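You operate a simulated robot arm through the tools that you are given. There is no shell and no other tool.

Carry out the task below with a simulated robot arm. There is one attempt and no reset: what you move stays moved.

Task
Switch the pump off, unplug it, close the socket and park the hose.
Fine: off first; plug in the black holder, teal stopper in the blue socket, green hose in the green holder. Set down upright: pump plug, green hose end.

It is judged by the outcome, as a careful person would: the job done as asked, and still so three seconds after it is handed in. It fails if anything else is knocked over, pushed out of place, dropped, spilled or broken. Lids that push on must go on centred and level and be pressed home; caps that screw on are set level and turned clockwise until they are tight.

Robot
A 7-joint arm with a two-finger parallel gripper, fixed in place. Base frame: the origin is at the foot of the arm, x ahead of it, y to its left, z up. Lengths are in mm, angles in degrees, forces in N, time in s.
Its first joint turns from -149.0 to 149.0 degrees. Payload 3.5 kg.
Tool frame: the origin (TCP) lies between the finger pads and is the grasp point; the fingertips stand 23 mm ahead of it; z points along the fingers, y is the line along which they close. The gripper opens to 94 mm. The fingers are 38 mm wide and 10 mm thick; the gripper's body (54 by 96 mm) begins 39 mm behind the TCP.
Orientation is that of the tool frame in the base frame, as a unit quaternion [x, y, z, w]. With the fingers straight down and closing along the base's y, the tool's x points along the base's -x, its y along +y and its z along -z.

Tools
- The arm moves only by the tool play_rows. Its argument "rows" is a list of rows, each a list of 3 entries, a list of its own where there are three numbers: the shift along the tool's x, y, z in units of 25 mm (1.0 is 25 mm), then the turn, a rotation vector about the tool's x, y, z in units of 4 degrees (1.0 is 4 degrees), then the opening, from 0 (shut) to 1 (fully open). In form: [[[x, y, z], [wx, wy, wz], fingers], ...]. A call has 1 to 20 rows; each row shifts and turns the commanded pose from where the row before left it, along the tool's axes as they then stand. A call with a number of a shift or a turn outside -1 to 1 is refused whole. Rows are played at 5 a second. More than 50 mm and 8.6 degrees between two rows, or a gripper value outside its range, and nothing of the call is played. A pose out of reach is approached as far as the arm can. The call stops where the force on the tool passes 40 N (or 10 N more than at its start, if that is more) or the arm is blocked; 0.2 s more then pass. Each finger travels about 153 mm/s and halts on what it meets, pressing with about 28 N; the grip force reading is that of the motor and also rises with nothing between the fingers. The clock runs only during rows and for 0.2 s after the last one: add rows that do not move to give the fingers time. It gives the time, the measured TCP pose, the force on the tool (base axes), the opening and the grip force at its end, in the units of the frame above (readings bear some noise), with the torque about the TCP (base axes, N m) and any sound that the robot's microphone picked up.
- Cameras (640 x 400 px; columns grow to the right, rows downward): "scene" is fixed at [49.8, -500.9, 1578]; the picture's right is [-0.35, -0.94, 0.00], its down [-0.61, 0.23, -0.76] and it looks along [0.71, -0.26, -0.65] (base axes); focal length 322 px, centre (320, 200). "wrist" rides on the gripper at [86, 16, -74] in the tool frame; the picture's right is [-0.18, 0.98, 0.00], its down [-0.58, -0.11, -0.81] and it looks along [-0.79, -0.15, 0.59] (tool axes); focal length 243 px, centre (320, 200). There is no depth. A picture from a camera that has moved, and an enlarged one, comes with that camera's place and axes in the base frame and with its lens.
- grab_frame(camera): a new picture of that camera. The clock stands still meanwhile.
- inspect(camera, box): a new picture of the part [left, top, right, bottom] of that camera's present view, enlarged. The clock stands still meanwhile.
- close_job(): hands the job in; it is judged then, once.

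Nothing tells you positions but the pictures and the camera data. Unless the task says otherwise, let go and move clear before handing in.

The tools are called after "Call:" by a JSON object that holds its "name" and its "arguments". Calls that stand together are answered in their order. play_rows: Moves the arm, as the interface text tells. Its arguments: {"type":"object","properties":{"rows":{"type":"array"}},"required":["rows"]} The other tools are called the same way: grab_frame (camera) takes a picture; inspect (camera, box) takes an enlarged picture of a part of a camera's view; close_job () hands the job in.

At the start:

```text
time: 0.0
tcp_pos: [1044.5, -335.7, 1137.7]
tcp_rot: [0.0, 1.0, 0.0, -0.001]
wrist_force: [0.7, 0.4, -0.4]
torque: [0.02, -0.01, -0.01]
opening: 94.0
grip_force: 0.0
```

scene: 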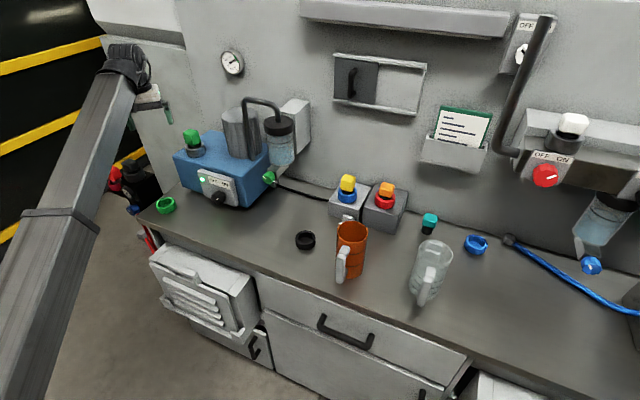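
wrist: 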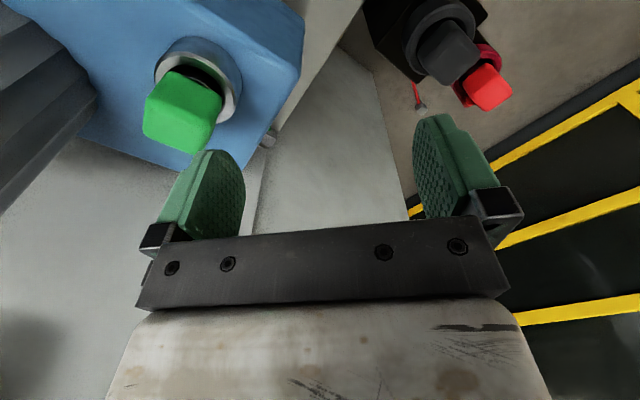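

The picture shows a blue pump with a rocker switch, sockets with coloured plugs, and a few holder rings along the bench. I will enlarge the parts first before moving anything.

Call:
{"name": "inspect", "arguments": {"camera": "scene", "box": [140, 80, 320, 230]}}

Call:
{"name": "inspect", "arguments": {"camera": "scene", "box": [260, 150, 420, 260]}}

Call:
{"name": "inspect", "arguments": {"camera": "scene", "box": [400, 180, 640, 330]}}

Call:
{"name": "inspect", "arguments": {"camera": "scene", "box": [480, 0, 640, 200]}}

Call:
{"name": "inspect", "arguments": {"camera": "scene", "box": [80, 30, 240, 260]}}

```text
2.67 times, centred on (230, 155) of scene
camera zoom: at [49.8, -500.9, 1578.0], right [-0.35, -0.94, 0.0], down [-0.61, 0.23, -0.76], along [0.71, -0.26, -0.65], focal length 859 px, centre (560, 320)
```

zoom: 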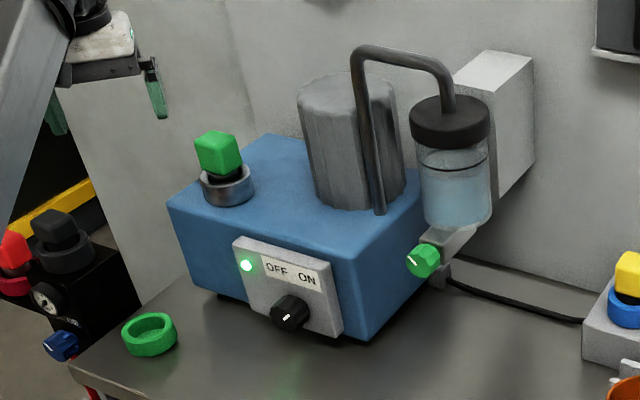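

```text
3.64 times, centred on (340, 205) of scene
camera zoom: at [49.8, -500.9, 1578.0], right [-0.35, -0.94, 0.0], down [-0.61, 0.23, -0.76], along [0.71, -0.26, -0.65], focal length 1172 px, centre (247, 182)
```

zoom: 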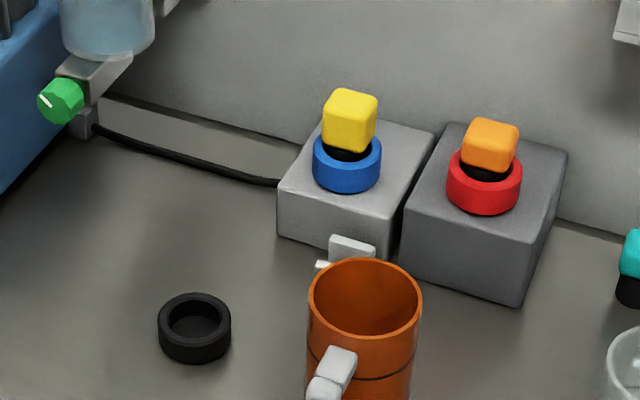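

```text
2.67 times, centred on (520, 255) of scene
camera zoom: at [49.8, -500.9, 1578.0], right [-0.35, -0.94, 0.0], down [-0.61, 0.23, -0.76], along [0.71, -0.26, -0.65], focal length 859 px, centre (-213, 53)
```

zoom: 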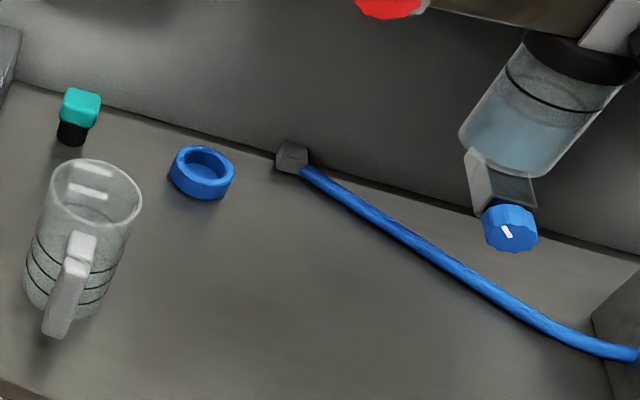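

```text
2.00 times, centred on (560, 100) of scene
camera zoom: at [49.8, -500.9, 1578.0], right [-0.35, -0.94, 0.0], down [-0.61, 0.23, -0.76], along [0.71, -0.26, -0.65], focal length 644 px, centre (-160, 400)
```

zoom: 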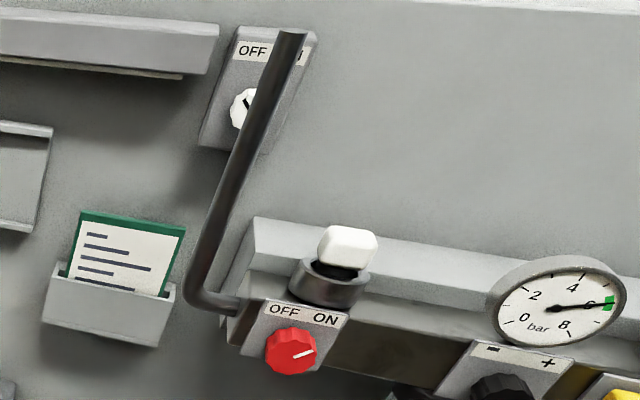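

```text
1.74 times, centred on (160, 145) of scene
camera zoom: at [49.8, -500.9, 1578.0], right [-0.35, -0.94, 0.0], down [-0.61, 0.23, -0.76], along [0.71, -0.26, -0.65], focal length 560 px, centre (598, 296)
```

zoom: 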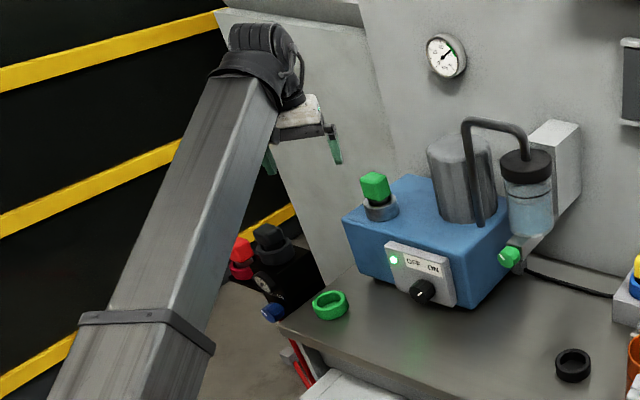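

The green plug on the pump triangulates to about (1039, -430, 1063), and the bench and wall run at about 45° to the base axes. I will back the arm away and turn the wrist camera toward the bench to measure the rest.

Call:
{"name": "play_rows", "arguments": {"rows": [[[1, 0, -0.3], [0, 0, 0], 1], [[1, 0, -0.3], [0, 0, 0], 1], [[1, 0, -0.3], [0, 0, 0], 1], [[1, 0, -0.3], [0, 0, 0], 1], [[1, 0, -0.3], [0, 0, 0], 1], [[1, 0, -0.3], [0, 0, 0], 1], [[1, 0, -0.3], [0, 0, 0], 1], [[1, 0, -0.3], [0, 0, 0], 1], [[0, 0, 0], [0, 0, 0.9375], 1], [[0, 0, 0], [0, 0, 0.9375], 1], [[0, 0, 0], [0, 0, 0.9375], 1], [[0, 0, 0], [0, 0, 0.9375], 1], [[0, 0, 0], [0, 0, 0.9375], 1], [[0, 0, 0], [0, 0, 0.9375], 1], [[0, 0, 0], [0, 0, 0.9375], 1], [[0, 0, 0], [0, 0, 0.9375], 1], [[0, 0, 0], [0, 0, 0.9375], 1], [[0, 0, 0], [0, 0, 0.9375], 1], [[0, 0, 0], [0, 0, 0.9375], 1], [[0, 0, 0], [0, 0, 0.9375], 1]]}}

Call:
{"name": "grab_frame", "arguments": {"camera": "wrist"}}

Call:
{"name": "grab_frame", "arguments": {"camera": "scene"}}

```text
time: 0.8
tcp_pos: [980.8, -335.9, 1157.4]
tcp_rot: [0.002, 1.0, 0.0, 0.005]
wrist_force: [4.4, -2.3, -11.5]
torque: [-0.13, -0.66, 0.09]
opening: 94.0
grip_force: 0.1
stopped in row 3: the force on the tool passed its limit at 50 N (the readings are from after the stop); the commanded pose is now the measured one
```

```text
taken
camera wrist: at [892.8, -318.7, 1231.1], right [0.19, 0.98, 0.0], down [0.57, -0.11, 0.81], along [0.8, -0.15, -0.58], focal length 243 px, centre (320, 200)
```

wrist: 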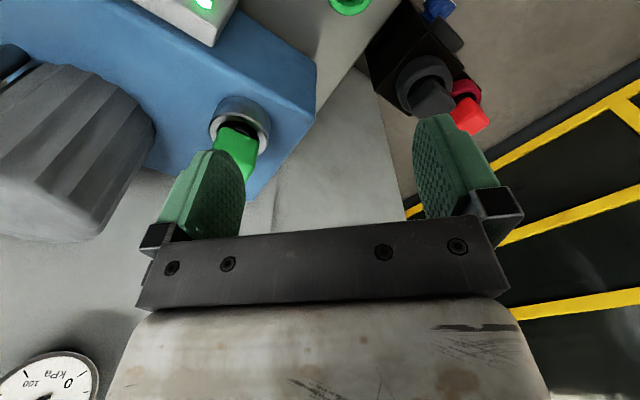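

```text
taken
```

scene: 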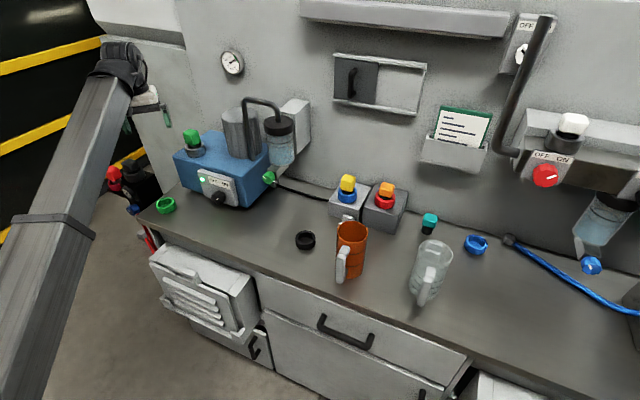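

The move stopped on a force spike with nothing in contact that I can see, probably because the arm was almost fully stretched. I will continue back more slowly.

Call:
{"name": "play_rows", "arguments": {"rows": [[[0, 0, 0], [0, 0, 0], 1], [[0.2, 0, 0], [0, 0, 0], 1], [[0.4, 0, 0], [0, 0, 0], 1], [[0.5, 0, 0], [0, 0, 0], 1], [[0.5, 0, 0], [0, 0, 0], 1], [[0.5, 0, 0], [0, 0, 0], 1], [[0.5, 0, 0], [0, 0, 0], 1], [[0.5, 0, 0], [0, 0, 0], 1]]}}

```text
time: 1.6
tcp_pos: [966.1, -336.6, 1158.5]
tcp_rot: [0.005, 1.0, -0.002, 0.006]
wrist_force: [5.3, -2.6, -11.2]
torque: [-0.11, -0.6, 0.04]
opening: 93.8
grip_force: 0.1
stopped in row 4: the force on the tool passed its limit at 44 N (the readings are from after the stop); the commanded pose is now the measured one
```

Force of about 12 N remains on the tool after the stop, so something is touching. I will look closely at the gripper before moving again.

Call:
{"name": "inspect", "arguments": {"camera": "scene", "box": [70, 20, 230, 130]}}

Call:
{"name": "grab_frame", "arguments": {"camera": "wrist"}}

Call:
{"name": "play_rows", "arguments": {"rows": [[[0, 0, 0], [0, 0, 0], 1], [[0, 0, 0], [0, 0, 0], 1]]}}

```text
3.64 times, centred on (150, 75) of scene
camera zoom: at [49.8, -500.9, 1578.0], right [-0.35, -0.94, 0.0], down [-0.61, 0.23, -0.76], along [0.71, -0.26, -0.65], focal length 1172 px, centre (938, 654)
```

zoom: 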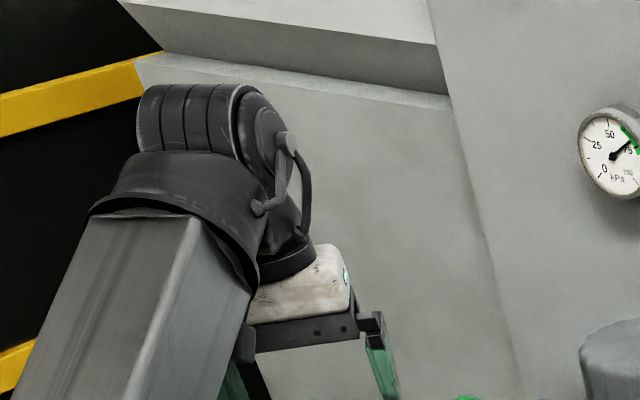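

```text
taken
camera wrist: at [877.4, -319.0, 1230.7], right [0.19, 0.98, 0.0], down [0.57, -0.11, 0.81], along [0.8, -0.16, -0.58], focal length 243 px, centre (320, 200)
```

wrist: 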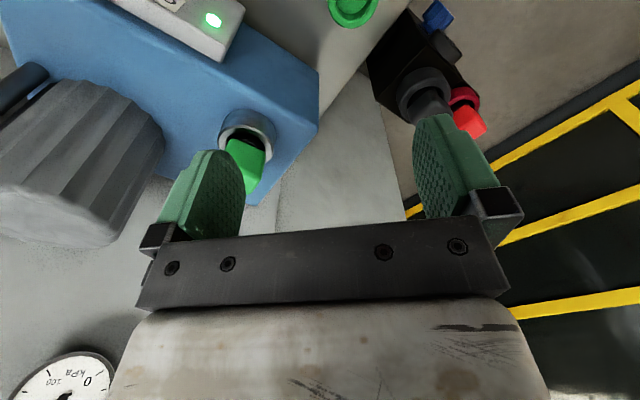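

```text
time: 2.2
tcp_pos: [966.5, -337.1, 1158.2]
tcp_rot: [0.004, 1.0, -0.001, 0.006]
wrist_force: [8.0, -2.7, -20.1]
torque: [-0.31, -1.14, 0.02]
opening: 94.2
grip_force: 0.0
```

The contact point works out to be on the camera side of the gripper, so the wrist mount is pressing on the robot's own forearm. I will ease forward, then tilt the fingers outward to open the wrist before retreating.

Call:
{"name": "play_rows", "arguments": {"rows": [[[-0.3, 0, 0], [0, 0, 0], 1], [[-0.4, 0, 0], [0, 0, 0], 1], [[-0.4, 0, 0], [0, -0.3, 0], 1], [[0, 0, 0], [0, -0.6, 0], 1], [[0, 0, 0], [0, -0.8, 0], 1], [[0, 0, 0], [0, -0.8, 0], 1], [[0, 0, 0], [0, -0.8, 0], 1], [[0, 0, 0], [0, -0.8, 0], 1], [[0, 0, 0], [0, -0.8, 0], 1], [[0, 0, 0], [0, -0.8, 0], 1], [[0, 0, 0], [0, -0.8, 0], 1], [[0, 0, 0], [0, 0, 0], 1]]}}

Call:
{"name": "grab_frame", "arguments": {"camera": "scene"}}

Call:
{"name": "grab_frame", "arguments": {"camera": "wrist"}}

```text
time: 4.8
tcp_pos: [992.6, -336.6, 1157.0]
tcp_rot: [0.004, 0.973, -0.002, 0.232]
wrist_force: [-0.8, -0.6, 0.4]
torque: [-0.01, 0.02, 0.0]
opening: 94.3
grip_force: 0.1
```

```text
taken
```

scene: 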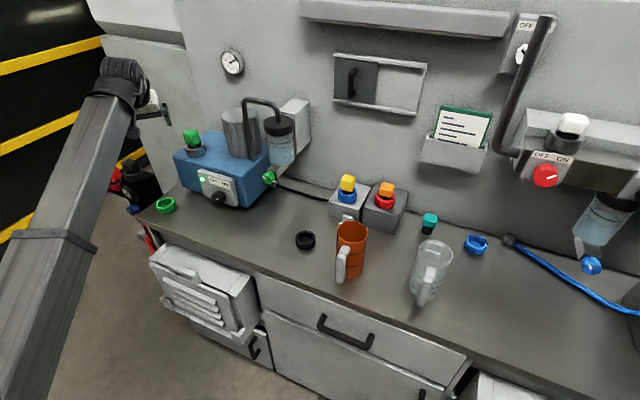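

```text
taken
camera wrist: at [881.3, -318.8, 1185.0], right [0.17, 0.98, 0.08], down [0.15, -0.11, 0.98], along [0.97, -0.16, -0.17], focal length 243 px, centre (320, 200)
```

wrist: 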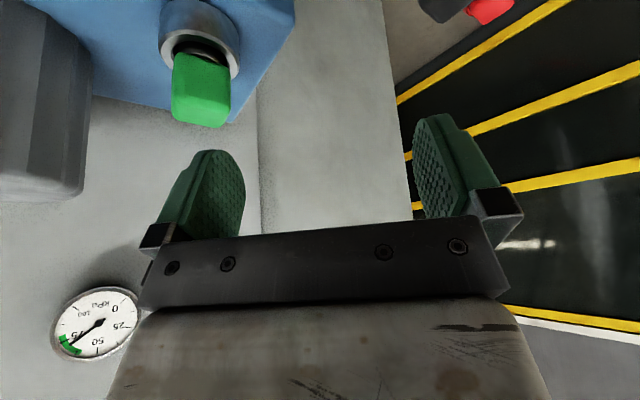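

Contact is gone with the fingers tilted about 27° outward. Now I will retreat from the wall along the bench normal.

Call:
{"name": "play_rows", "arguments": {"rows": [[[0.3, 0.35, -0.16], [0, 0, 0], 1], [[0.629, 0.707, -0.318], [0, 0, 0], 1], [[0.629, 0.707, -0.318], [0, 0, 0], 1], [[0.629, 0.707, -0.318], [0, 0, 0], 1], [[0.629, 0.707, -0.318], [0, 0, 0], 1], [[0.629, 0.707, -0.318], [0, 0, 0], 1], [[0.629, 0.707, -0.318], [0, 0, 0], 1], [[0.629, 0.707, -0.318], [0, 0, 0], 1], [[0.3, 0.35, -0.16], [0, 0, 0], 1]]}}

Call:
{"name": "grab_frame", "arguments": {"camera": "scene"}}

```text
time: 6.8
tcp_pos: [853.6, -194.9, 1159.4]
tcp_rot: [0.004, 0.973, -0.002, 0.231]
wrist_force: [1.1, 0.2, -0.3]
torque: [-0.04, -0.01, 0.04]
opening: 94.0
grip_force: 0.1
```

```text
taken
```

scene: 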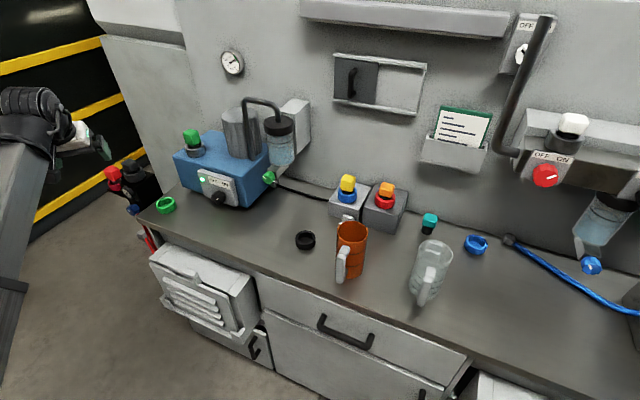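

Free motion now. Next I will yaw the tool 45° so it faces the bench squarely and look with the wrist camera.

Call:
{"name": "play_rows", "arguments": {"rows": [[[0, 0, 0], [0.42, 0, 0.834], 1], [[0, 0, 0], [0.42, 0, 0.834], 1], [[0, 0, 0], [0.42, 0, 0.834], 1], [[0, 0, 0], [0.42, 0, 0.834], 1], [[0, 0, 0], [0.42, 0, 0.834], 1], [[0, 0, 0], [0.42, 0, 0.834], 1], [[0, 0, 0], [0.42, 0, 0.834], 1], [[0, 0, 0], [0.42, 0, 0.834], 1], [[0, 0, 0], [0.42, 0, 0.834], 1], [[0, 0, 0], [0.42, 0, 0.834], 1], [[0, 0, 0], [0.42, 0, 0.834], 1], [[0, 0, 0], [0.42, 0, 0.834], 1]]}}

Call:
{"name": "grab_frame", "arguments": {"camera": "scene"}}

Call:
{"name": "grab_frame", "arguments": {"camera": "wrist"}}

```text
time: 9.4
tcp_pos: [853.4, -194.5, 1157.9]
tcp_rot: [0.376, 0.897, -0.09, 0.214]
wrist_force: [-0.7, 0.7, -0.7]
torque: [0.0, 0.0, -0.03]
opening: 93.8
grip_force: 0.1
```

```text
taken
```

scene: 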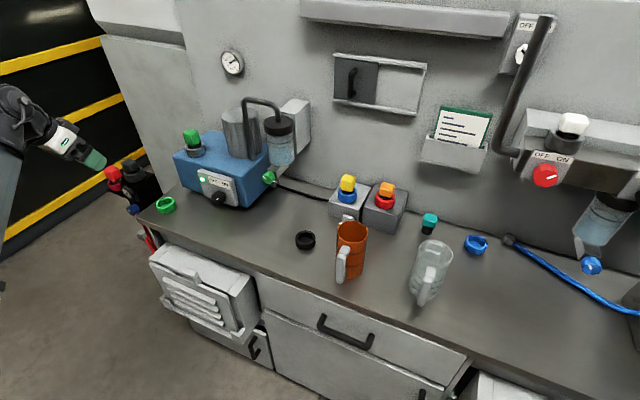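

```text
taken
camera wrist: at [786.4, -103.0, 1185.8], right [0.82, 0.57, 0.08], down [0.03, -0.19, 0.98], along [0.58, -0.8, -0.17], focal length 243 px, centre (320, 200)
```

wrist: 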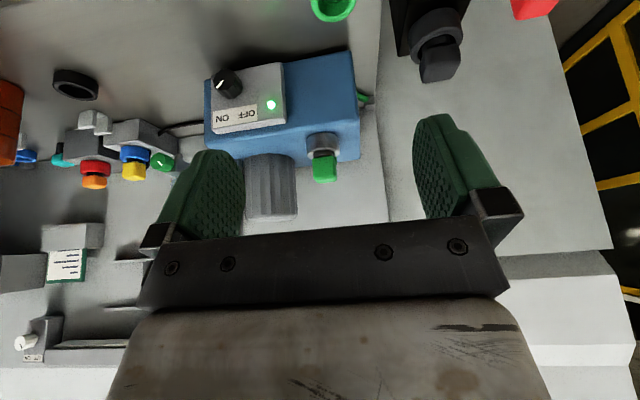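

The wrist camera now sees the pump panel (upside down in this view). I will enlarge the knob and its label to read its state.

Call:
{"name": "inspect", "arguments": {"camera": "wrist", "box": [190, 40, 370, 230]}}

Call:
{"name": "inspect", "arguments": {"camera": "wrist", "box": [0, 60, 200, 200]}}

Call:
{"name": "inspect", "arguments": {"camera": "wrist", "box": [200, 50, 300, 130]}}

Call:
{"name": "inspect", "arguments": {"camera": "scene", "box": [190, 160, 250, 210]}}

```text
2.11 times, centred on (280, 135) of wrist
camera zoom: at [786.4, -103.0, 1185.8], right [0.82, 0.57, 0.08], down [0.03, -0.19, 0.98], along [0.58, -0.8, -0.17], focal length 511 px, centre (404, 337)
```

zoom: 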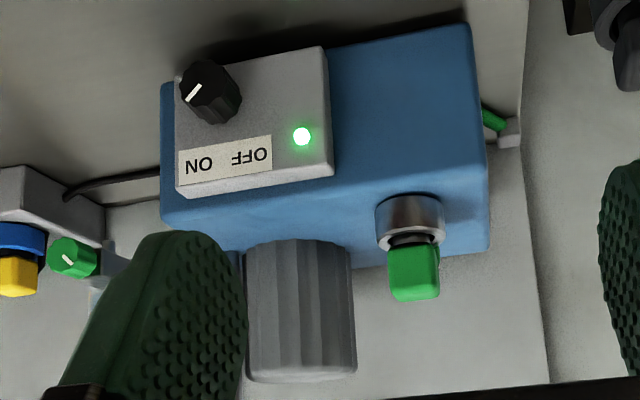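

```text
2.86 times, centred on (100, 130) of wrist
camera zoom: at [786.4, -103.0, 1185.8], right [0.82, 0.57, 0.08], down [0.03, -0.19, 0.98], along [0.58, -0.8, -0.17], focal length 693 px, centre (949, 400)
```

zoom: 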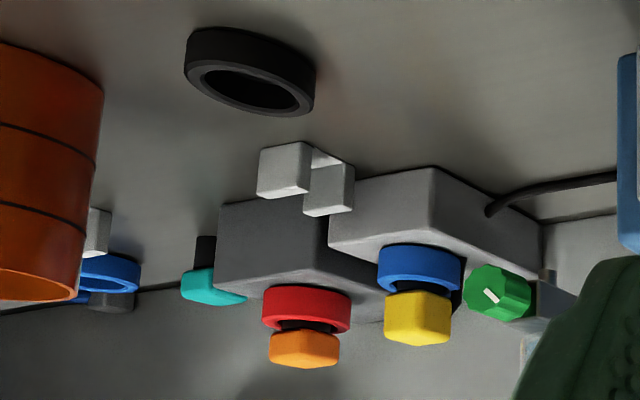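

```text
5.00 times, centred on (250, 90) of wrist
camera zoom: at [786.4, -103.0, 1185.8], right [0.82, 0.57, 0.08], down [0.03, -0.19, 0.98], along [0.58, -0.8, -0.17], focal length 1213 px, centre (670, 750)
```

zoom: 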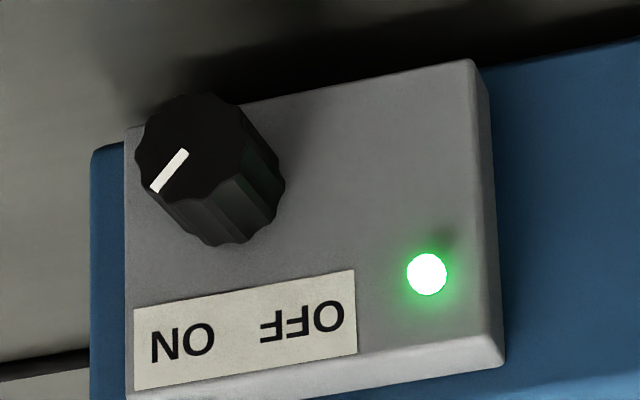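

```text
8.00 times, centred on (220, 185) of scene
camera zoom: at [49.8, -500.9, 1578.0], right [-0.35, -0.94, 0.0], down [-0.61, 0.23, -0.76], along [0.71, -0.26, -0.65], focal length 2577 px, centre (1120, 320)
```

zoom: 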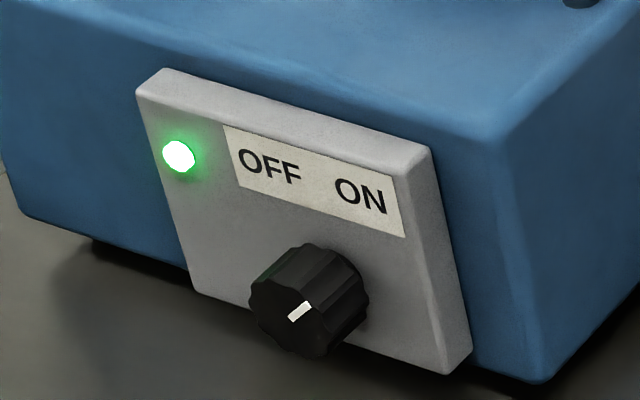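

The knob points at ON (up-right); its face is near (878, -461, 924) and it must turn about 90° counter-clockwise. I will tilt the tool toward horizontal next and check the pose before approaching.

Call:
{"name": "play_rows", "arguments": {"rows": [[[0, 0, 0], [0, -0.5, 0], 1], [[0, 0, 0], [0, -0.9, 0], 1], [[0, 0, 0], [0, -0.9, 0], 1], [[0, 0, 0], [0, -0.9, 0], 1], [[0, 0, 0], [0, -0.9, 0], 1], [[0, 0, 0], [0, -0.9, 0], 1], [[0, 0, 0], [0, -0.9, 0], 1], [[0, 0, 0], [0, -0.9, 0], 1], [[0, 0, 0], [0, -0.9, 0], 1], [[0, 0, 0], [0, -0.9, 0], 1], [[0, 0, 0], [0, -0.9, 0], 1], [[0, 0, 0], [0, -0.9, 0], 1], [[0, 0, 0], [0, -0.4, 0], 1], [[0, 0, 0], [0, 0, 0], 1]]}}

Call:
{"name": "grab_frame", "arguments": {"camera": "scene"}}

Call:
{"name": "grab_frame", "arguments": {"camera": "wrist"}}

```text
time: 12.4
tcp_pos: [855.1, -194.2, 1159.0]
tcp_rot: [0.315, 0.756, -0.222, 0.53]
wrist_force: [0.0, -0.2, -0.4]
torque: [0.03, -0.01, 0.0]
opening: 94.0
grip_force: 0.1
```

```text
taken
```

scene: 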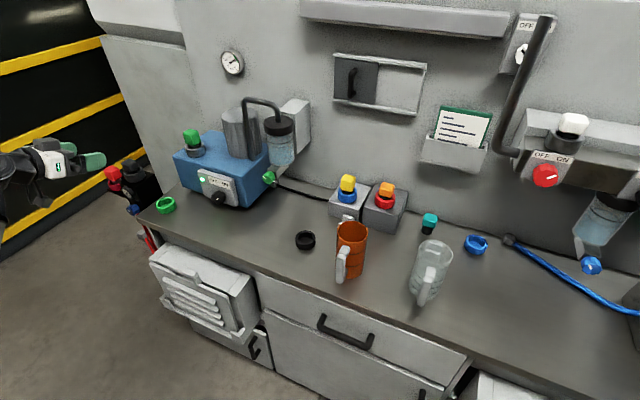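

```text
taken
camera wrist: at [794.8, -110.9, 1102.4], right [0.74, 0.65, 0.17], down [-0.47, 0.32, 0.82], along [0.48, -0.69, 0.54], focal length 243 px, centre (320, 200)
```

wrist: 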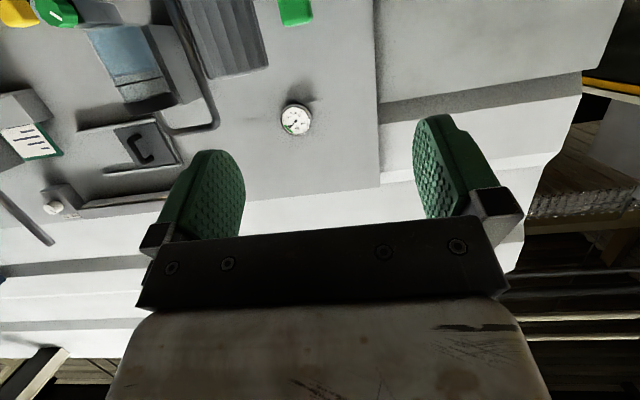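

The tool now points about 20° below horizontal with no contact. I will move it to a standoff in front of the knob.

Call:
{"name": "play_rows", "arguments": {"rows": [[[0.3, -0.4, 0.2], [0, 0, 0], 1], [[0.75, -0.855, 0.6], [0, 0, 0], 1], [[0.75, -0.855, 0.6], [0, 0, 0], 1], [[0.75, -0.855, 0.6], [0, 0, 0], 1], [[0.75, -0.855, 0.6], [0, 0, 0], 1], [[0.75, -0.855, 0.6], [0, 0, 0], 1], [[0.75, -0.855, 0.6], [0, 0, 0], 1], [[0.75, -0.855, 0.6], [0, 0, 0], 1], [[0.4, -0.4, 0.3], [0, 0, 0], 1], [[0, 0, 0], [0, 0, 0], 1]]}}

Call:
{"name": "grab_frame", "arguments": {"camera": "scene"}}

Call:
{"name": "grab_frame", "arguments": {"camera": "wrist"}}

```text
time: 14.6
tcp_pos: [774.2, -356.5, 979.1]
tcp_rot: [0.316, 0.756, -0.222, 0.529]
wrist_force: [-0.3, 0.3, 0.1]
torque: [-0.03, -0.02, -0.01]
opening: 94.0
grip_force: 0.0
```

```text
taken
```

scene: 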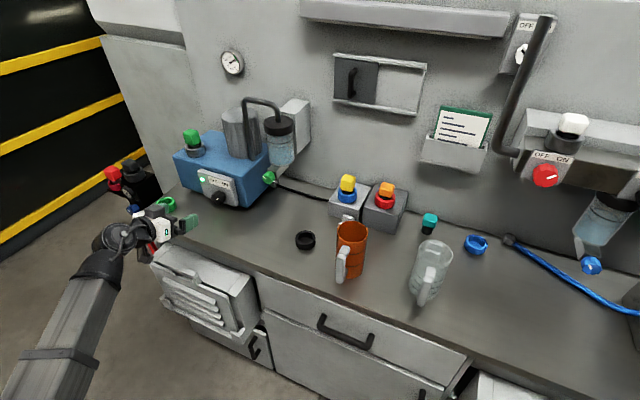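

```text
taken
camera wrist: at [714.4, -273.1, 923.3], right [0.74, 0.65, 0.17], down [-0.47, 0.32, 0.82], along [0.48, -0.69, 0.54], focal length 243 px, centre (320, 200)
```

wrist: 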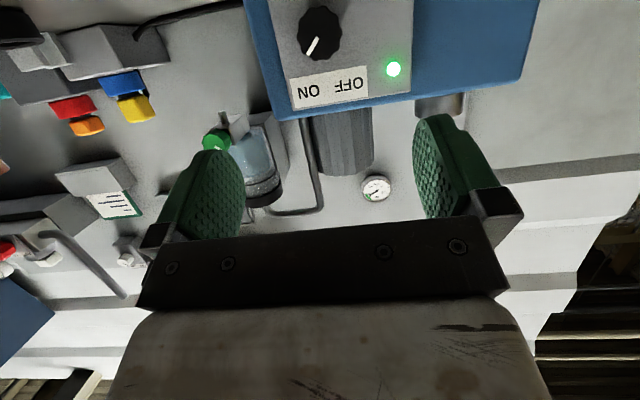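

Good standoff view of the panel. I will enlarge the knob to fix its position.

Call:
{"name": "inspect", "arguments": {"camera": "wrist", "box": [250, 0, 430, 112]}}

Call:
{"name": "inspect", "arguments": {"camera": "wrist", "box": [0, 0, 280, 175]}}

```text
3.56 times, centred on (340, 56) of wrist
camera zoom: at [714.4, -273.1, 923.3], right [0.74, 0.65, 0.17], down [-0.47, 0.32, 0.82], along [0.48, -0.69, 0.54], focal length 863 px, centre (249, 712)
```

zoom: 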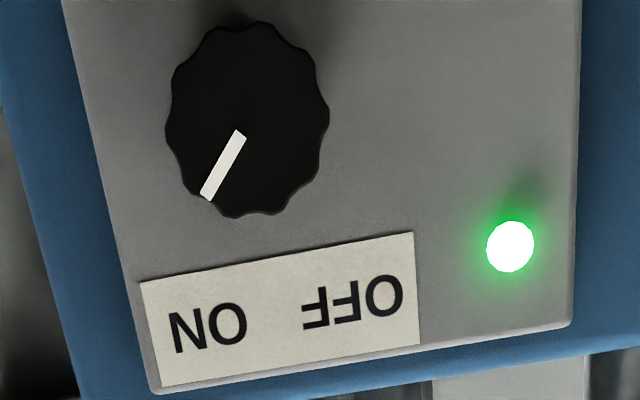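

```text
2.29 times, centred on (140, 88) of wrist
camera zoom: at [714.4, -273.1, 923.3], right [0.74, 0.65, 0.17], down [-0.47, 0.32, 0.82], along [0.48, -0.69, 0.54], focal length 555 px, centre (731, 457)
```

zoom: 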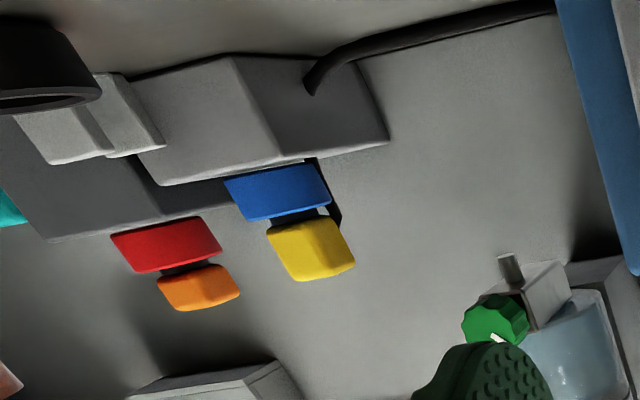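

The knob face centre refines to about (877.5, -460.7, 920) with a 38 mm diameter. I will pre-roll the tool 45° about the knob axis so the 90° counter-clockwise turn stays symmetric, and narrow the fingers.

Call:
{"name": "play_rows", "arguments": {"rows": [[[0, 0, 0], [-0.321, 0.007, 0.881], 0.66], [[0, 0, 0], [-0.321, 0.007, 0.881], 0.66], [[0, 0, 0], [-0.321, 0.007, 0.881], 0.66], [[0, 0, 0], [-0.321, 0.007, 0.881], 0.66], [[0, 0, 0], [-0.321, 0.007, 0.881], 0.66], [[0, 0, 0], [-0.321, 0.007, 0.881], 0.66], [[0, 0, 0], [-0.321, 0.007, 0.881], 0.66], [[0, 0, 0], [-0.321, 0.007, 0.881], 0.66], [[0, 0, 0], [-0.321, 0.007, 0.881], 0.66], [[0, 0, 0], [-0.321, 0.007, 0.881], 0.66], [[0, 0, 0], [-0.321, 0.007, 0.881], 0.66], [[0, 0, 0], [-0.321, 0.007, 0.881], 0.66], [[0, 0, 0], [0, 0, 0], 0.66]]}}

Call:
{"name": "grab_frame", "arguments": {"camera": "scene"}}

Call:
{"name": "grab_frame", "arguments": {"camera": "wrist"}}

```text
time: 17.4
tcp_pos: [775.6, -355.6, 979.0]
tcp_rot: [0.495, 0.615, 0.086, 0.607]
wrist_force: [0.3, 0.2, 0.7]
torque: [0.01, -0.01, 0.01]
opening: 62.1
grip_force: 0.1
```

```text
taken
```

scene: 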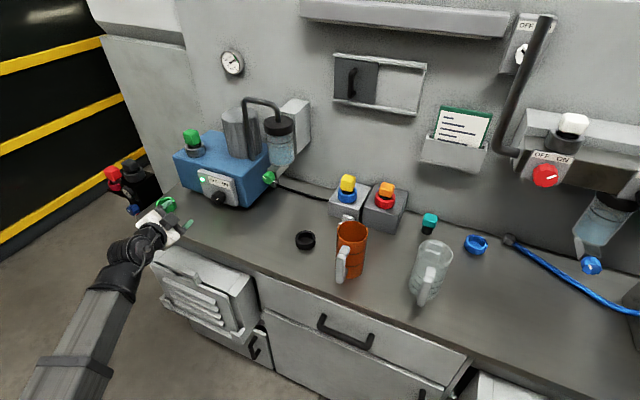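

```text
taken
camera wrist: at [739.4, -248.7, 951.0], right [0.45, 0.36, 0.82], down [-0.86, -0.07, 0.51], along [0.24, -0.93, 0.27], focal length 243 px, centre (320, 200)
```

wrist: 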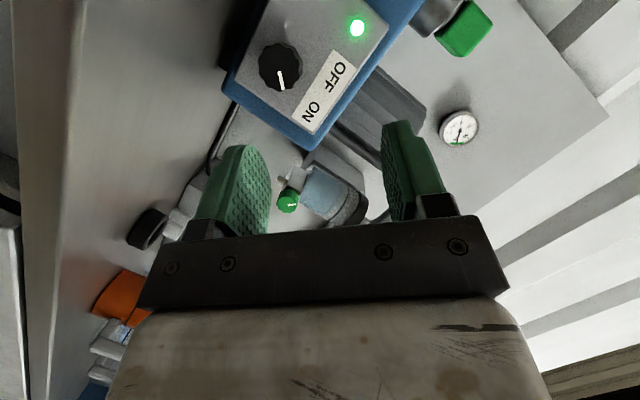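

Pose is good and the knob re-measures to the same spot. I will line the TCP up with the knob axis and advance part-way, then check.

Call:
{"name": "play_rows", "arguments": {"rows": [[[0.327, -0.565, 0.69], [0, 0, 0], 0.66], [[0.327, -0.565, 0.69], [0, 0, 0], 0.66], [[0.327, -0.565, 0.69], [0, 0, 0], 0.66], [[-0.273, 0.005, 0.75], [0, 0, 0], 0.66], [[-0.273, 0.005, 0.75], [0, 0, 0], 0.66], [[-0.273, 0.005, 0.75], [0, 0, 0], 0.66], [[0, 0, 0], [0, 0, 0], 0.66]]}}

Call:
{"name": "grab_frame", "arguments": {"camera": "scene"}}

Call:
{"name": "grab_frame", "arguments": {"camera": "wrist"}}

```text
time: 19.0
tcp_pos: [845.7, -426.8, 920.1]
tcp_rot: [0.496, 0.615, 0.085, 0.607]
wrist_force: [-0.1, 0.0, 0.9]
torque: [0.0, 0.03, 0.01]
opening: 62.0
grip_force: 0.1
```

```text
taken
```

scene: 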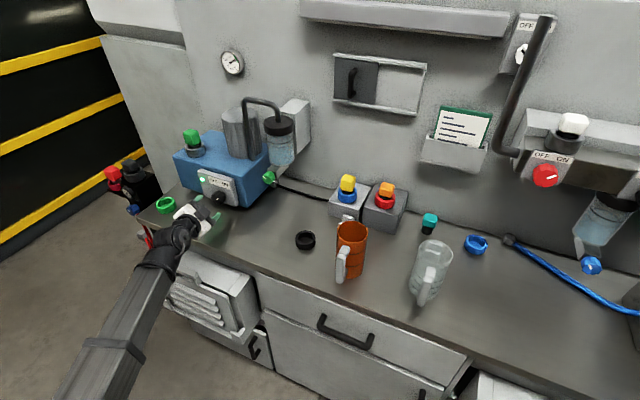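

```text
taken
camera wrist: at [809.3, -319.9, 893.0], right [0.46, 0.36, 0.82], down [-0.86, -0.07, 0.51], along [0.24, -0.93, 0.28], focal length 243 px, centre (320, 200)
```

wrist: 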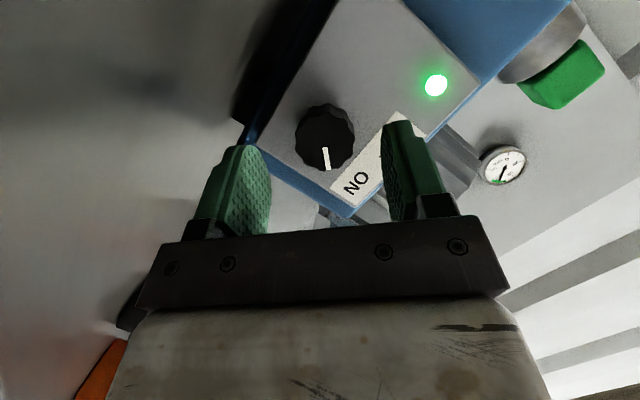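

Alignment looks right; the panel face is near u=975 so the fingertips will stop about 7 mm short of it. I will advance over the knob and close.

Call:
{"name": "play_rows", "arguments": {"rows": [[[-0.26, 0.005, 0.713], [0, 0, 0], 0.66], [[-0.26, 0.005, 0.713], [0, 0, 0], 0.66], [[0, 0, 0], [0, 0, 0], 0.5], [[0, 0, 0], [0, 0, 0], 0.3], [[0, 0, 0], [0, 0, 0], 0.3]]}}

Call:
{"name": "grab_frame", "arguments": {"camera": "wrist"}}

Call:
{"name": "inspect", "arguments": {"camera": "scene", "box": [140, 140, 280, 240]}}

```text
time: 20.2
tcp_pos: [871.6, -454.0, 920.1]
tcp_rot: [0.494, 0.616, 0.085, 0.608]
wrist_force: [3.5, -2.0, 1.0]
torque: [-0.42, -0.34, 0.33]
opening: 39.4
grip_force: 44.8
```

```text
taken
camera wrist: at [835.7, -346.5, 892.3], right [0.46, 0.36, 0.82], down [-0.86, -0.07, 0.51], along [0.24, -0.93, 0.28], focal length 243 px, centre (320, 200)
```

wrist: 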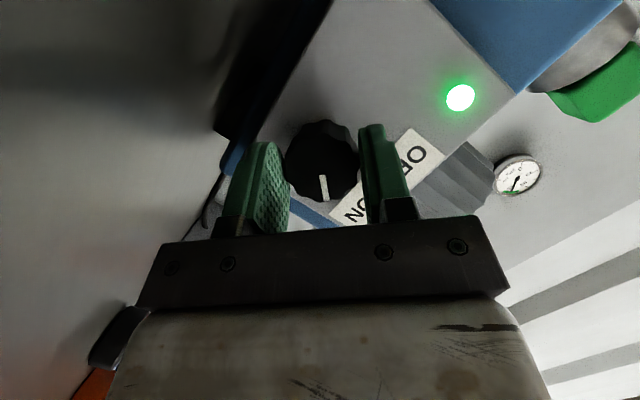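

```text
4.00 times, centred on (210, 190) of scene
camera zoom: at [49.8, -500.9, 1578.0], right [-0.35, -0.94, 0.0], down [-0.61, 0.23, -0.76], along [0.71, -0.26, -0.65], focal length 1289 px, centre (760, 240)
```

zoom: 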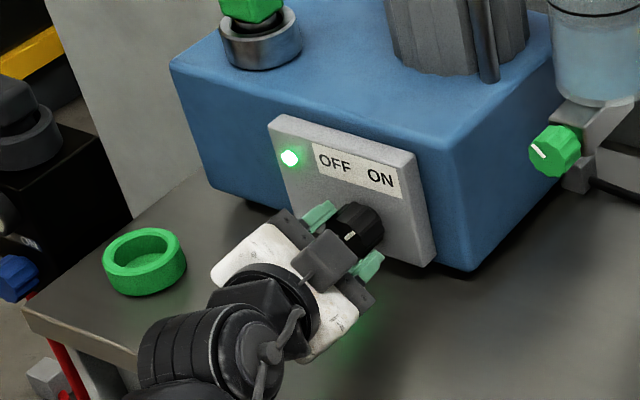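

The knob is gripped (39.4 mm). I will turn counter-clockwise 45° first and check.

Call:
{"name": "play_rows", "arguments": {"rows": [[[0, 0, 0], [0.16, 0, -0.44], 0.3], [[0, 0, 0], [0.321, 0, -0.881], 0.3], [[0, 0, 0], [0.321, 0, -0.881], 0.3], [[0, 0, 0], [0.321, 0, -0.881], 0.3], [[0, 0, 0], [0.321, 0, -0.881], 0.3], [[0, 0, 0], [0.321, 0, -0.881], 0.3], [[0, 0, 0], [0.321, 0, -0.881], 0.3], [[0, 0, 0], [0.321, 0, -0.881], 0.3], [[0, 0, 0], [0.321, 0, -0.881], 0.3], [[0, 0, 0], [0.321, 0, -0.881], 0.3], [[0, 0, 0], [0.321, 0, -0.881], 0.3], [[0, 0, 0], [0.321, 0, -0.881], 0.3]]}}

Call:
{"name": "grab_frame", "arguments": {"camera": "wrist"}}

```text
time: 22.3
tcp_pos: [871.0, -454.8, 922.2]
tcp_rot: [0.373, 0.727, -0.133, 0.56]
wrist_force: [-7.6, 2.9, 14.7]
torque: [2.32, 2.32, 1.51]
opening: 39.5
grip_force: 12.2
stopped in row 10: the force on the tool passed its limit at 44 N (the readings are from after the stop); the commanded pose is now the measured one
```

```text
taken
camera wrist: at [818.9, -362.0, 872.7], right [0.7, 0.6, 0.39], down [-0.6, 0.19, 0.78], along [0.39, -0.78, 0.49], focal length 243 px, centre (320, 200)
```

wrist: 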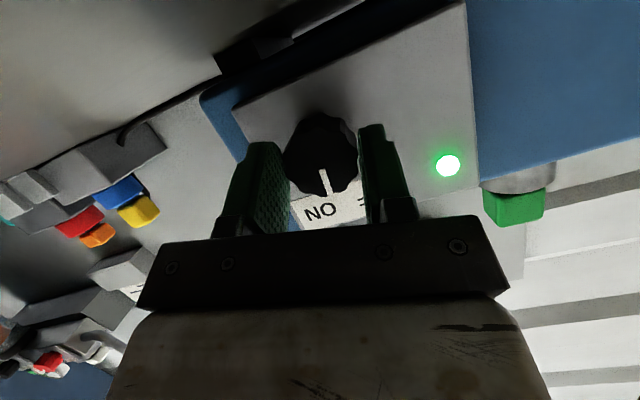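

The turn stopped after about 33° on a force that doesn't act about the knob axis. I will look for what is touching.

Call:
{"name": "play_rows", "arguments": {"rows": [[[0, 0, 0], [0, 0, 0], 0.3]]}}

Call:
{"name": "inspect", "arguments": {"camera": "scene", "box": [130, 150, 250, 250]}}

Call:
{"name": "grab_frame", "arguments": {"camera": "scene"}}

Call:
{"name": "inspect", "arguments": {"camera": "wrist", "box": [200, 60, 520, 260]}}

```text
time: 22.7
tcp_pos: [869.7, -453.0, 922.1]
tcp_rot: [0.374, 0.727, -0.134, 0.56]
wrist_force: [-10.9, 4.2, 21.2]
torque: [3.55, 3.45, 2.07]
opening: 39.4
grip_force: 45.0
```

```text
4.00 times, centred on (190, 200) of scene
camera zoom: at [49.8, -500.9, 1578.0], right [-0.35, -0.94, 0.0], down [-0.61, 0.23, -0.76], along [0.71, -0.26, -0.65], focal length 1289 px, centre (840, 200)
```

zoom: 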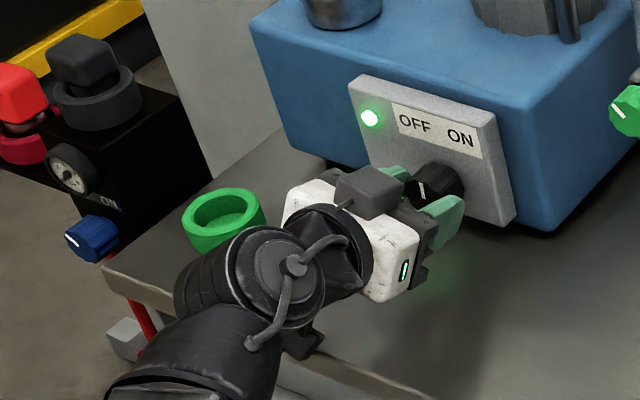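

```text
taken
```

scene: 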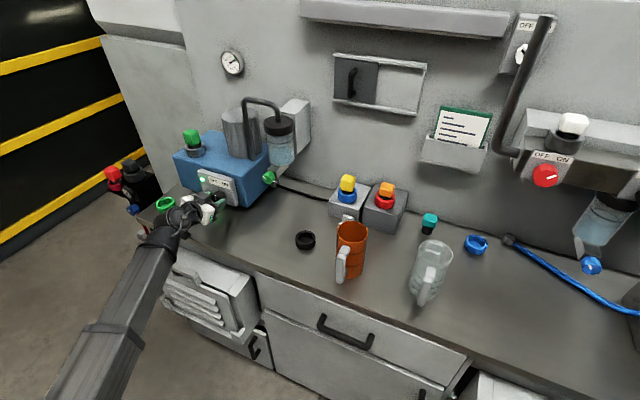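

```text
2.00 times, centred on (360, 160) of wrist
camera zoom: at [818.9, -361.9, 872.7], right [0.7, 0.6, 0.39], down [-0.6, 0.19, 0.78], along [0.39, -0.78, 0.49], focal length 485 px, centre (240, 280)
```

zoom: 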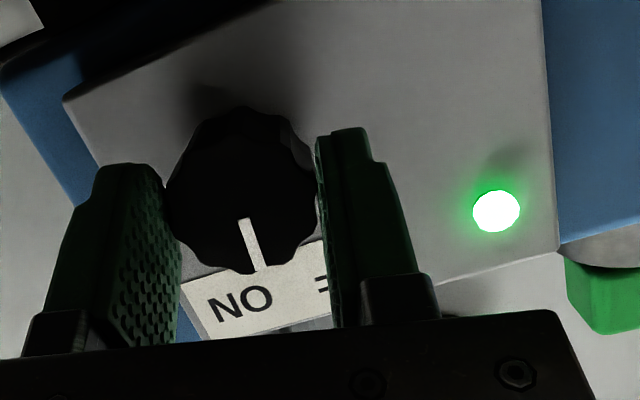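

The wrist camera housing under the hand is touching the bench's front edge. I will release the knob, back off, and re-grip from a steeper downward tilt so the camera stays clear.

Call:
{"name": "play_rows", "arguments": {"rows": [[[0, 0, 0], [0, 0, 0], 0.5], [[0, 0, 0], [0, 0, 0], 0.66], [[0.1, 0, -0.3], [0, 0, 0], 0.66], [[0.206, 0, -0.563], [0, 0, 0], 0.66], [[0.206, 0, -0.563], [0, 0, 0], 0.66], [[0.206, 0, -0.563], [0, 0, 0], 0.66], [[0.206, 0, -0.563], [0, 0, 0], 0.66], [[0, 0, 0], [0, 0, 0], 0.66]]}}

Call:
{"name": "grab_frame", "arguments": {"camera": "wrist"}}

```text
time: 24.5
tcp_pos: [824.5, -405.1, 923.5]
tcp_rot: [0.374, 0.727, -0.135, 0.559]
wrist_force: [0.1, 0.0, 0.5]
torque: [-0.02, -0.04, 0.01]
opening: 62.2
grip_force: 0.0
```

```text
taken
camera wrist: at [772.4, -312.7, 873.9], right [0.7, 0.6, 0.39], down [-0.6, 0.19, 0.78], along [0.39, -0.78, 0.49], focal length 243 px, centre (320, 200)
```

wrist: 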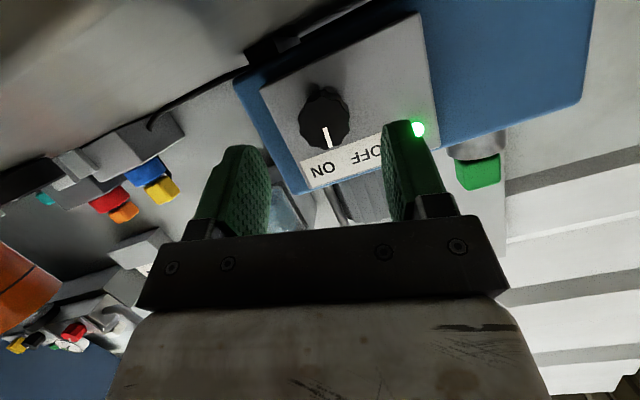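

Clear now, and the knob kept its partial turn. I will steepen the tilt to about 40° below horizontal and pre-roll again.

Call:
{"name": "play_rows", "arguments": {"rows": [[[0, 0, 0], [0, 0.83, 0], 0.66], [[0, 0, 0], [0, 0.83, 0], 0.66], [[0, 0, 0], [0, 0.83, 0], 0.66], [[0, 0, 0], [0, 0.83, 0], 0.66], [[0, 0, 0], [0, 0.83, 0], 0.66], [[0, 0, 0], [0, 0.83, 0], 0.66], [[0, 0, 0], [-0.528, 0, 0.629], 0.66], [[0, 0, 0], [-0.528, 0, 0.629], 0.66], [[0, 0, 0], [-0.528, 0, 0.629], 0.66], [[0, 0, 0], [-0.528, 0, 0.629], 0.66], [[0, 0, 0], [-0.528, 0, 0.629], 0.66], [[0, 0, 0], [-0.528, 0, 0.629], 0.66], [[0, 0, 0], [-0.528, 0, 0.629], 0.66], [[0, 0, 0], [0, 0, 0], 0.66]]}}

Call:
{"name": "grab_frame", "arguments": {"camera": "wrist"}}

Call:
{"name": "inspect", "arguments": {"camera": "scene", "box": [100, 140, 280, 260]}}

```text
time: 27.5
tcp_pos: [823.5, -405.7, 922.4]
tcp_rot: [0.454, 0.745, 0.103, 0.477]
wrist_force: [0.1, -0.5, -0.7]
torque: [0.02, 0.04, 0.0]
opening: 61.9
grip_force: 0.1
```

```text
taken
camera wrist: at [760.5, -307.8, 917.5], right [0.59, 0.41, 0.69], down [-0.64, -0.29, 0.72], along [0.49, -0.86, 0.09], focal length 243 px, centre (320, 200)
```

wrist: 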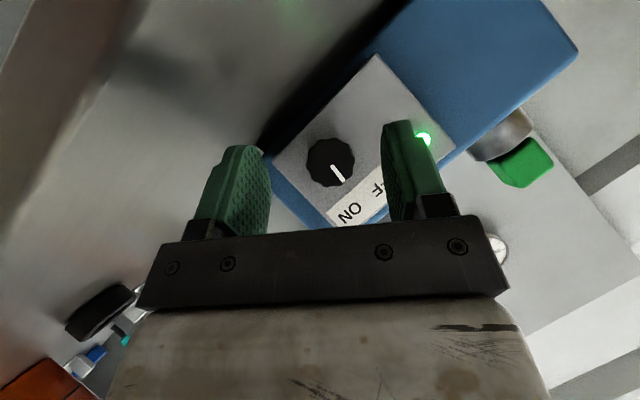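

```text
3.33 times, centred on (190, 200) of scene
camera zoom: at [49.8, -500.9, 1578.0], right [-0.35, -0.94, 0.0], down [-0.61, 0.23, -0.76], along [0.71, -0.26, -0.65], focal length 1074 px, centre (753, 200)
```

zoom: 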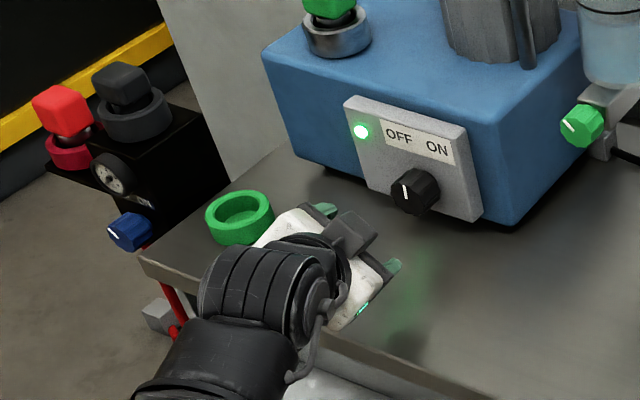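

The view matches the predicted knob position almost exactly. I will advance and grip again.

Call:
{"name": "play_rows", "arguments": {"rows": [[[-0.426, -0.0085, 0.54], [0, 0, 0], 0.66], [[-0.426, -0.0085, 0.54], [0, 0, 0], 0.66], [[-0.426, -0.0085, 0.54], [0, 0, 0], 0.66], [[-0.426, -0.0085, 0.54], [0, 0, 0], 0.66], [[0, 0, 0], [0, 0, 0], 0.5], [[0, 0, 0], [0, 0, 0], 0.3], [[0, 0, 0], [0, 0, 0], 0.3]]}}

Call:
{"name": "grab_frame", "arguments": {"camera": "wrist"}}

```text
time: 29.1
tcp_pos: [873.9, -454.0, 917.9]
tcp_rot: [0.454, 0.746, 0.102, 0.477]
wrist_force: [-0.8, -4.6, -1.4]
torque: [-0.13, -0.11, 0.93]
opening: 39.6
grip_force: 45.0
```

```text
taken
camera wrist: at [809.6, -356.4, 913.7], right [0.59, 0.41, 0.69], down [-0.63, -0.29, 0.72], along [0.5, -0.86, 0.09], focal length 243 px, centre (320, 200)
```

wrist: 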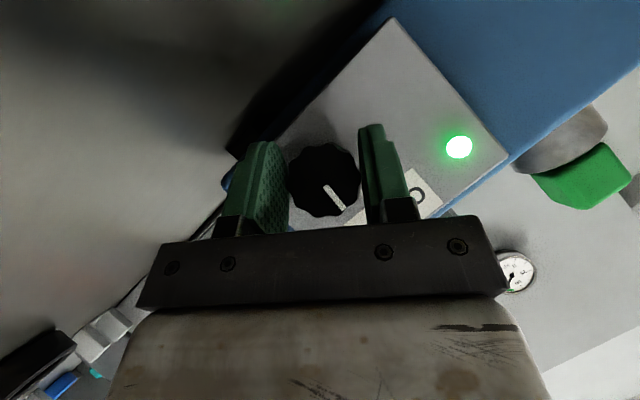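

Gripped again. Turning counter-clockwise the remaining angle, in one go with the force limit as guard.

Call:
{"name": "play_rows", "arguments": {"rows": [[[0, 0, 0], [0.27, 0, -0.32], 0.3], [[0, 0, 0], [0.534, -0.007, -0.639], 0.3], [[0, 0, 0], [0.534, -0.007, -0.639], 0.3], [[0, 0, 0], [0.534, -0.007, -0.639], 0.3], [[0, 0, 0], [0.534, -0.007, -0.639], 0.3], [[0, 0, 0], [0.534, -0.007, -0.639], 0.3], [[0, 0, 0], [0.534, -0.007, -0.639], 0.3], [[0, 0, 0], [0.534, -0.007, -0.639], 0.3], [[0, 0, 0], [0.534, -0.007, -0.639], 0.3], [[0, 0, 0], [0.534, -0.007, -0.639], 0.3], [[0, 0, 0], [0.534, -0.007, -0.639], 0.3], [[0, 0, 0], [0.534, -0.007, -0.639], 0.3], [[0, 0, 0], [0.534, -0.007, -0.639], 0.3], [[0, 0, 0], [0.534, -0.007, -0.639], 0.3], [[0, 0, 0], [0.534, -0.007, -0.639], 0.3], [[0, 0, 0], [0, 0, 0], 0.3]]}}

Call:
{"name": "grab_frame", "arguments": {"camera": "wrist"}}

Call:
{"name": "inspect", "arguments": {"camera": "scene", "box": [100, 140, 280, 260]}}

```text
time: 32.5
tcp_pos: [873.3, -454.6, 920.4]
tcp_rot: [0.306, 0.849, -0.253, 0.35]
wrist_force: [-11.0, -5.8, -18.1]
torque: [0.9, -0.04, 0.49]
opening: 39.1
grip_force: 45.1
```

```text
taken
camera wrist: at [800.3, -365.6, 897.7], right [0.79, 0.61, -0.07], down [-0.1, 0.25, 0.96], along [0.61, -0.75, 0.26], focal length 243 px, centre (320, 200)
```

wrist: 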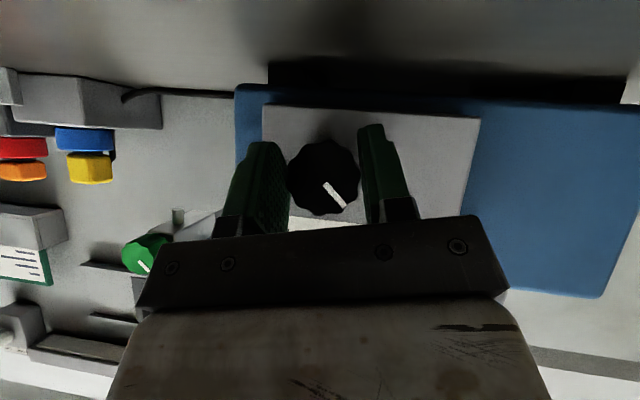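

```text
3.33 times, centred on (190, 200) of scene
camera zoom: at [49.8, -500.9, 1578.0], right [-0.35, -0.94, 0.0], down [-0.61, 0.23, -0.76], along [0.71, -0.26, -0.65], focal length 1074 px, centre (753, 200)
```

zoom: 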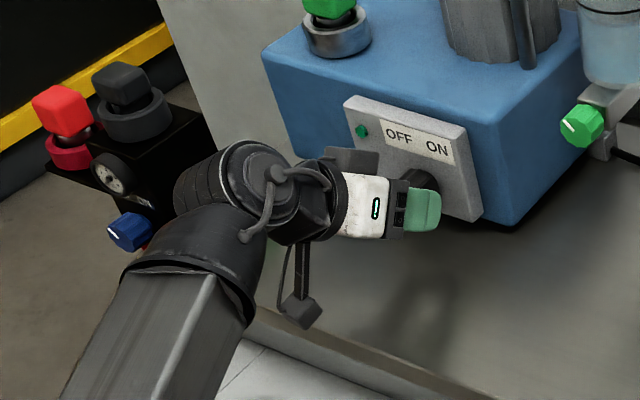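

The pump's LED has gone dark. I will check the pointer angle before letting go.

Call:
{"name": "inspect", "arguments": {"camera": "wrist", "box": [260, 100, 420, 240]}}

```text
2.86 times, centred on (340, 170) of wrist
camera zoom: at [800.3, -365.6, 897.7], right [0.79, 0.61, -0.07], down [-0.1, 0.25, 0.96], along [0.61, -0.75, 0.26], focal length 693 px, centre (263, 286)
```

zoom: 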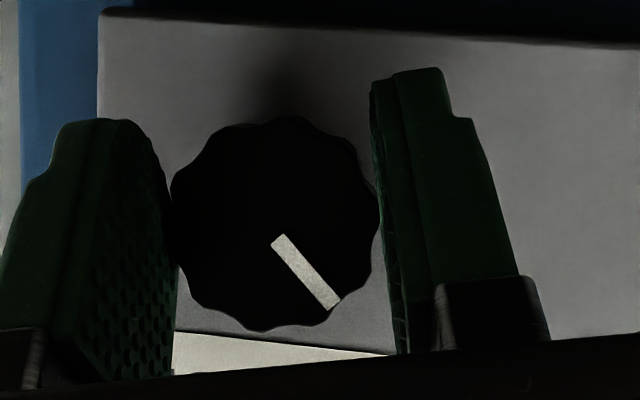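

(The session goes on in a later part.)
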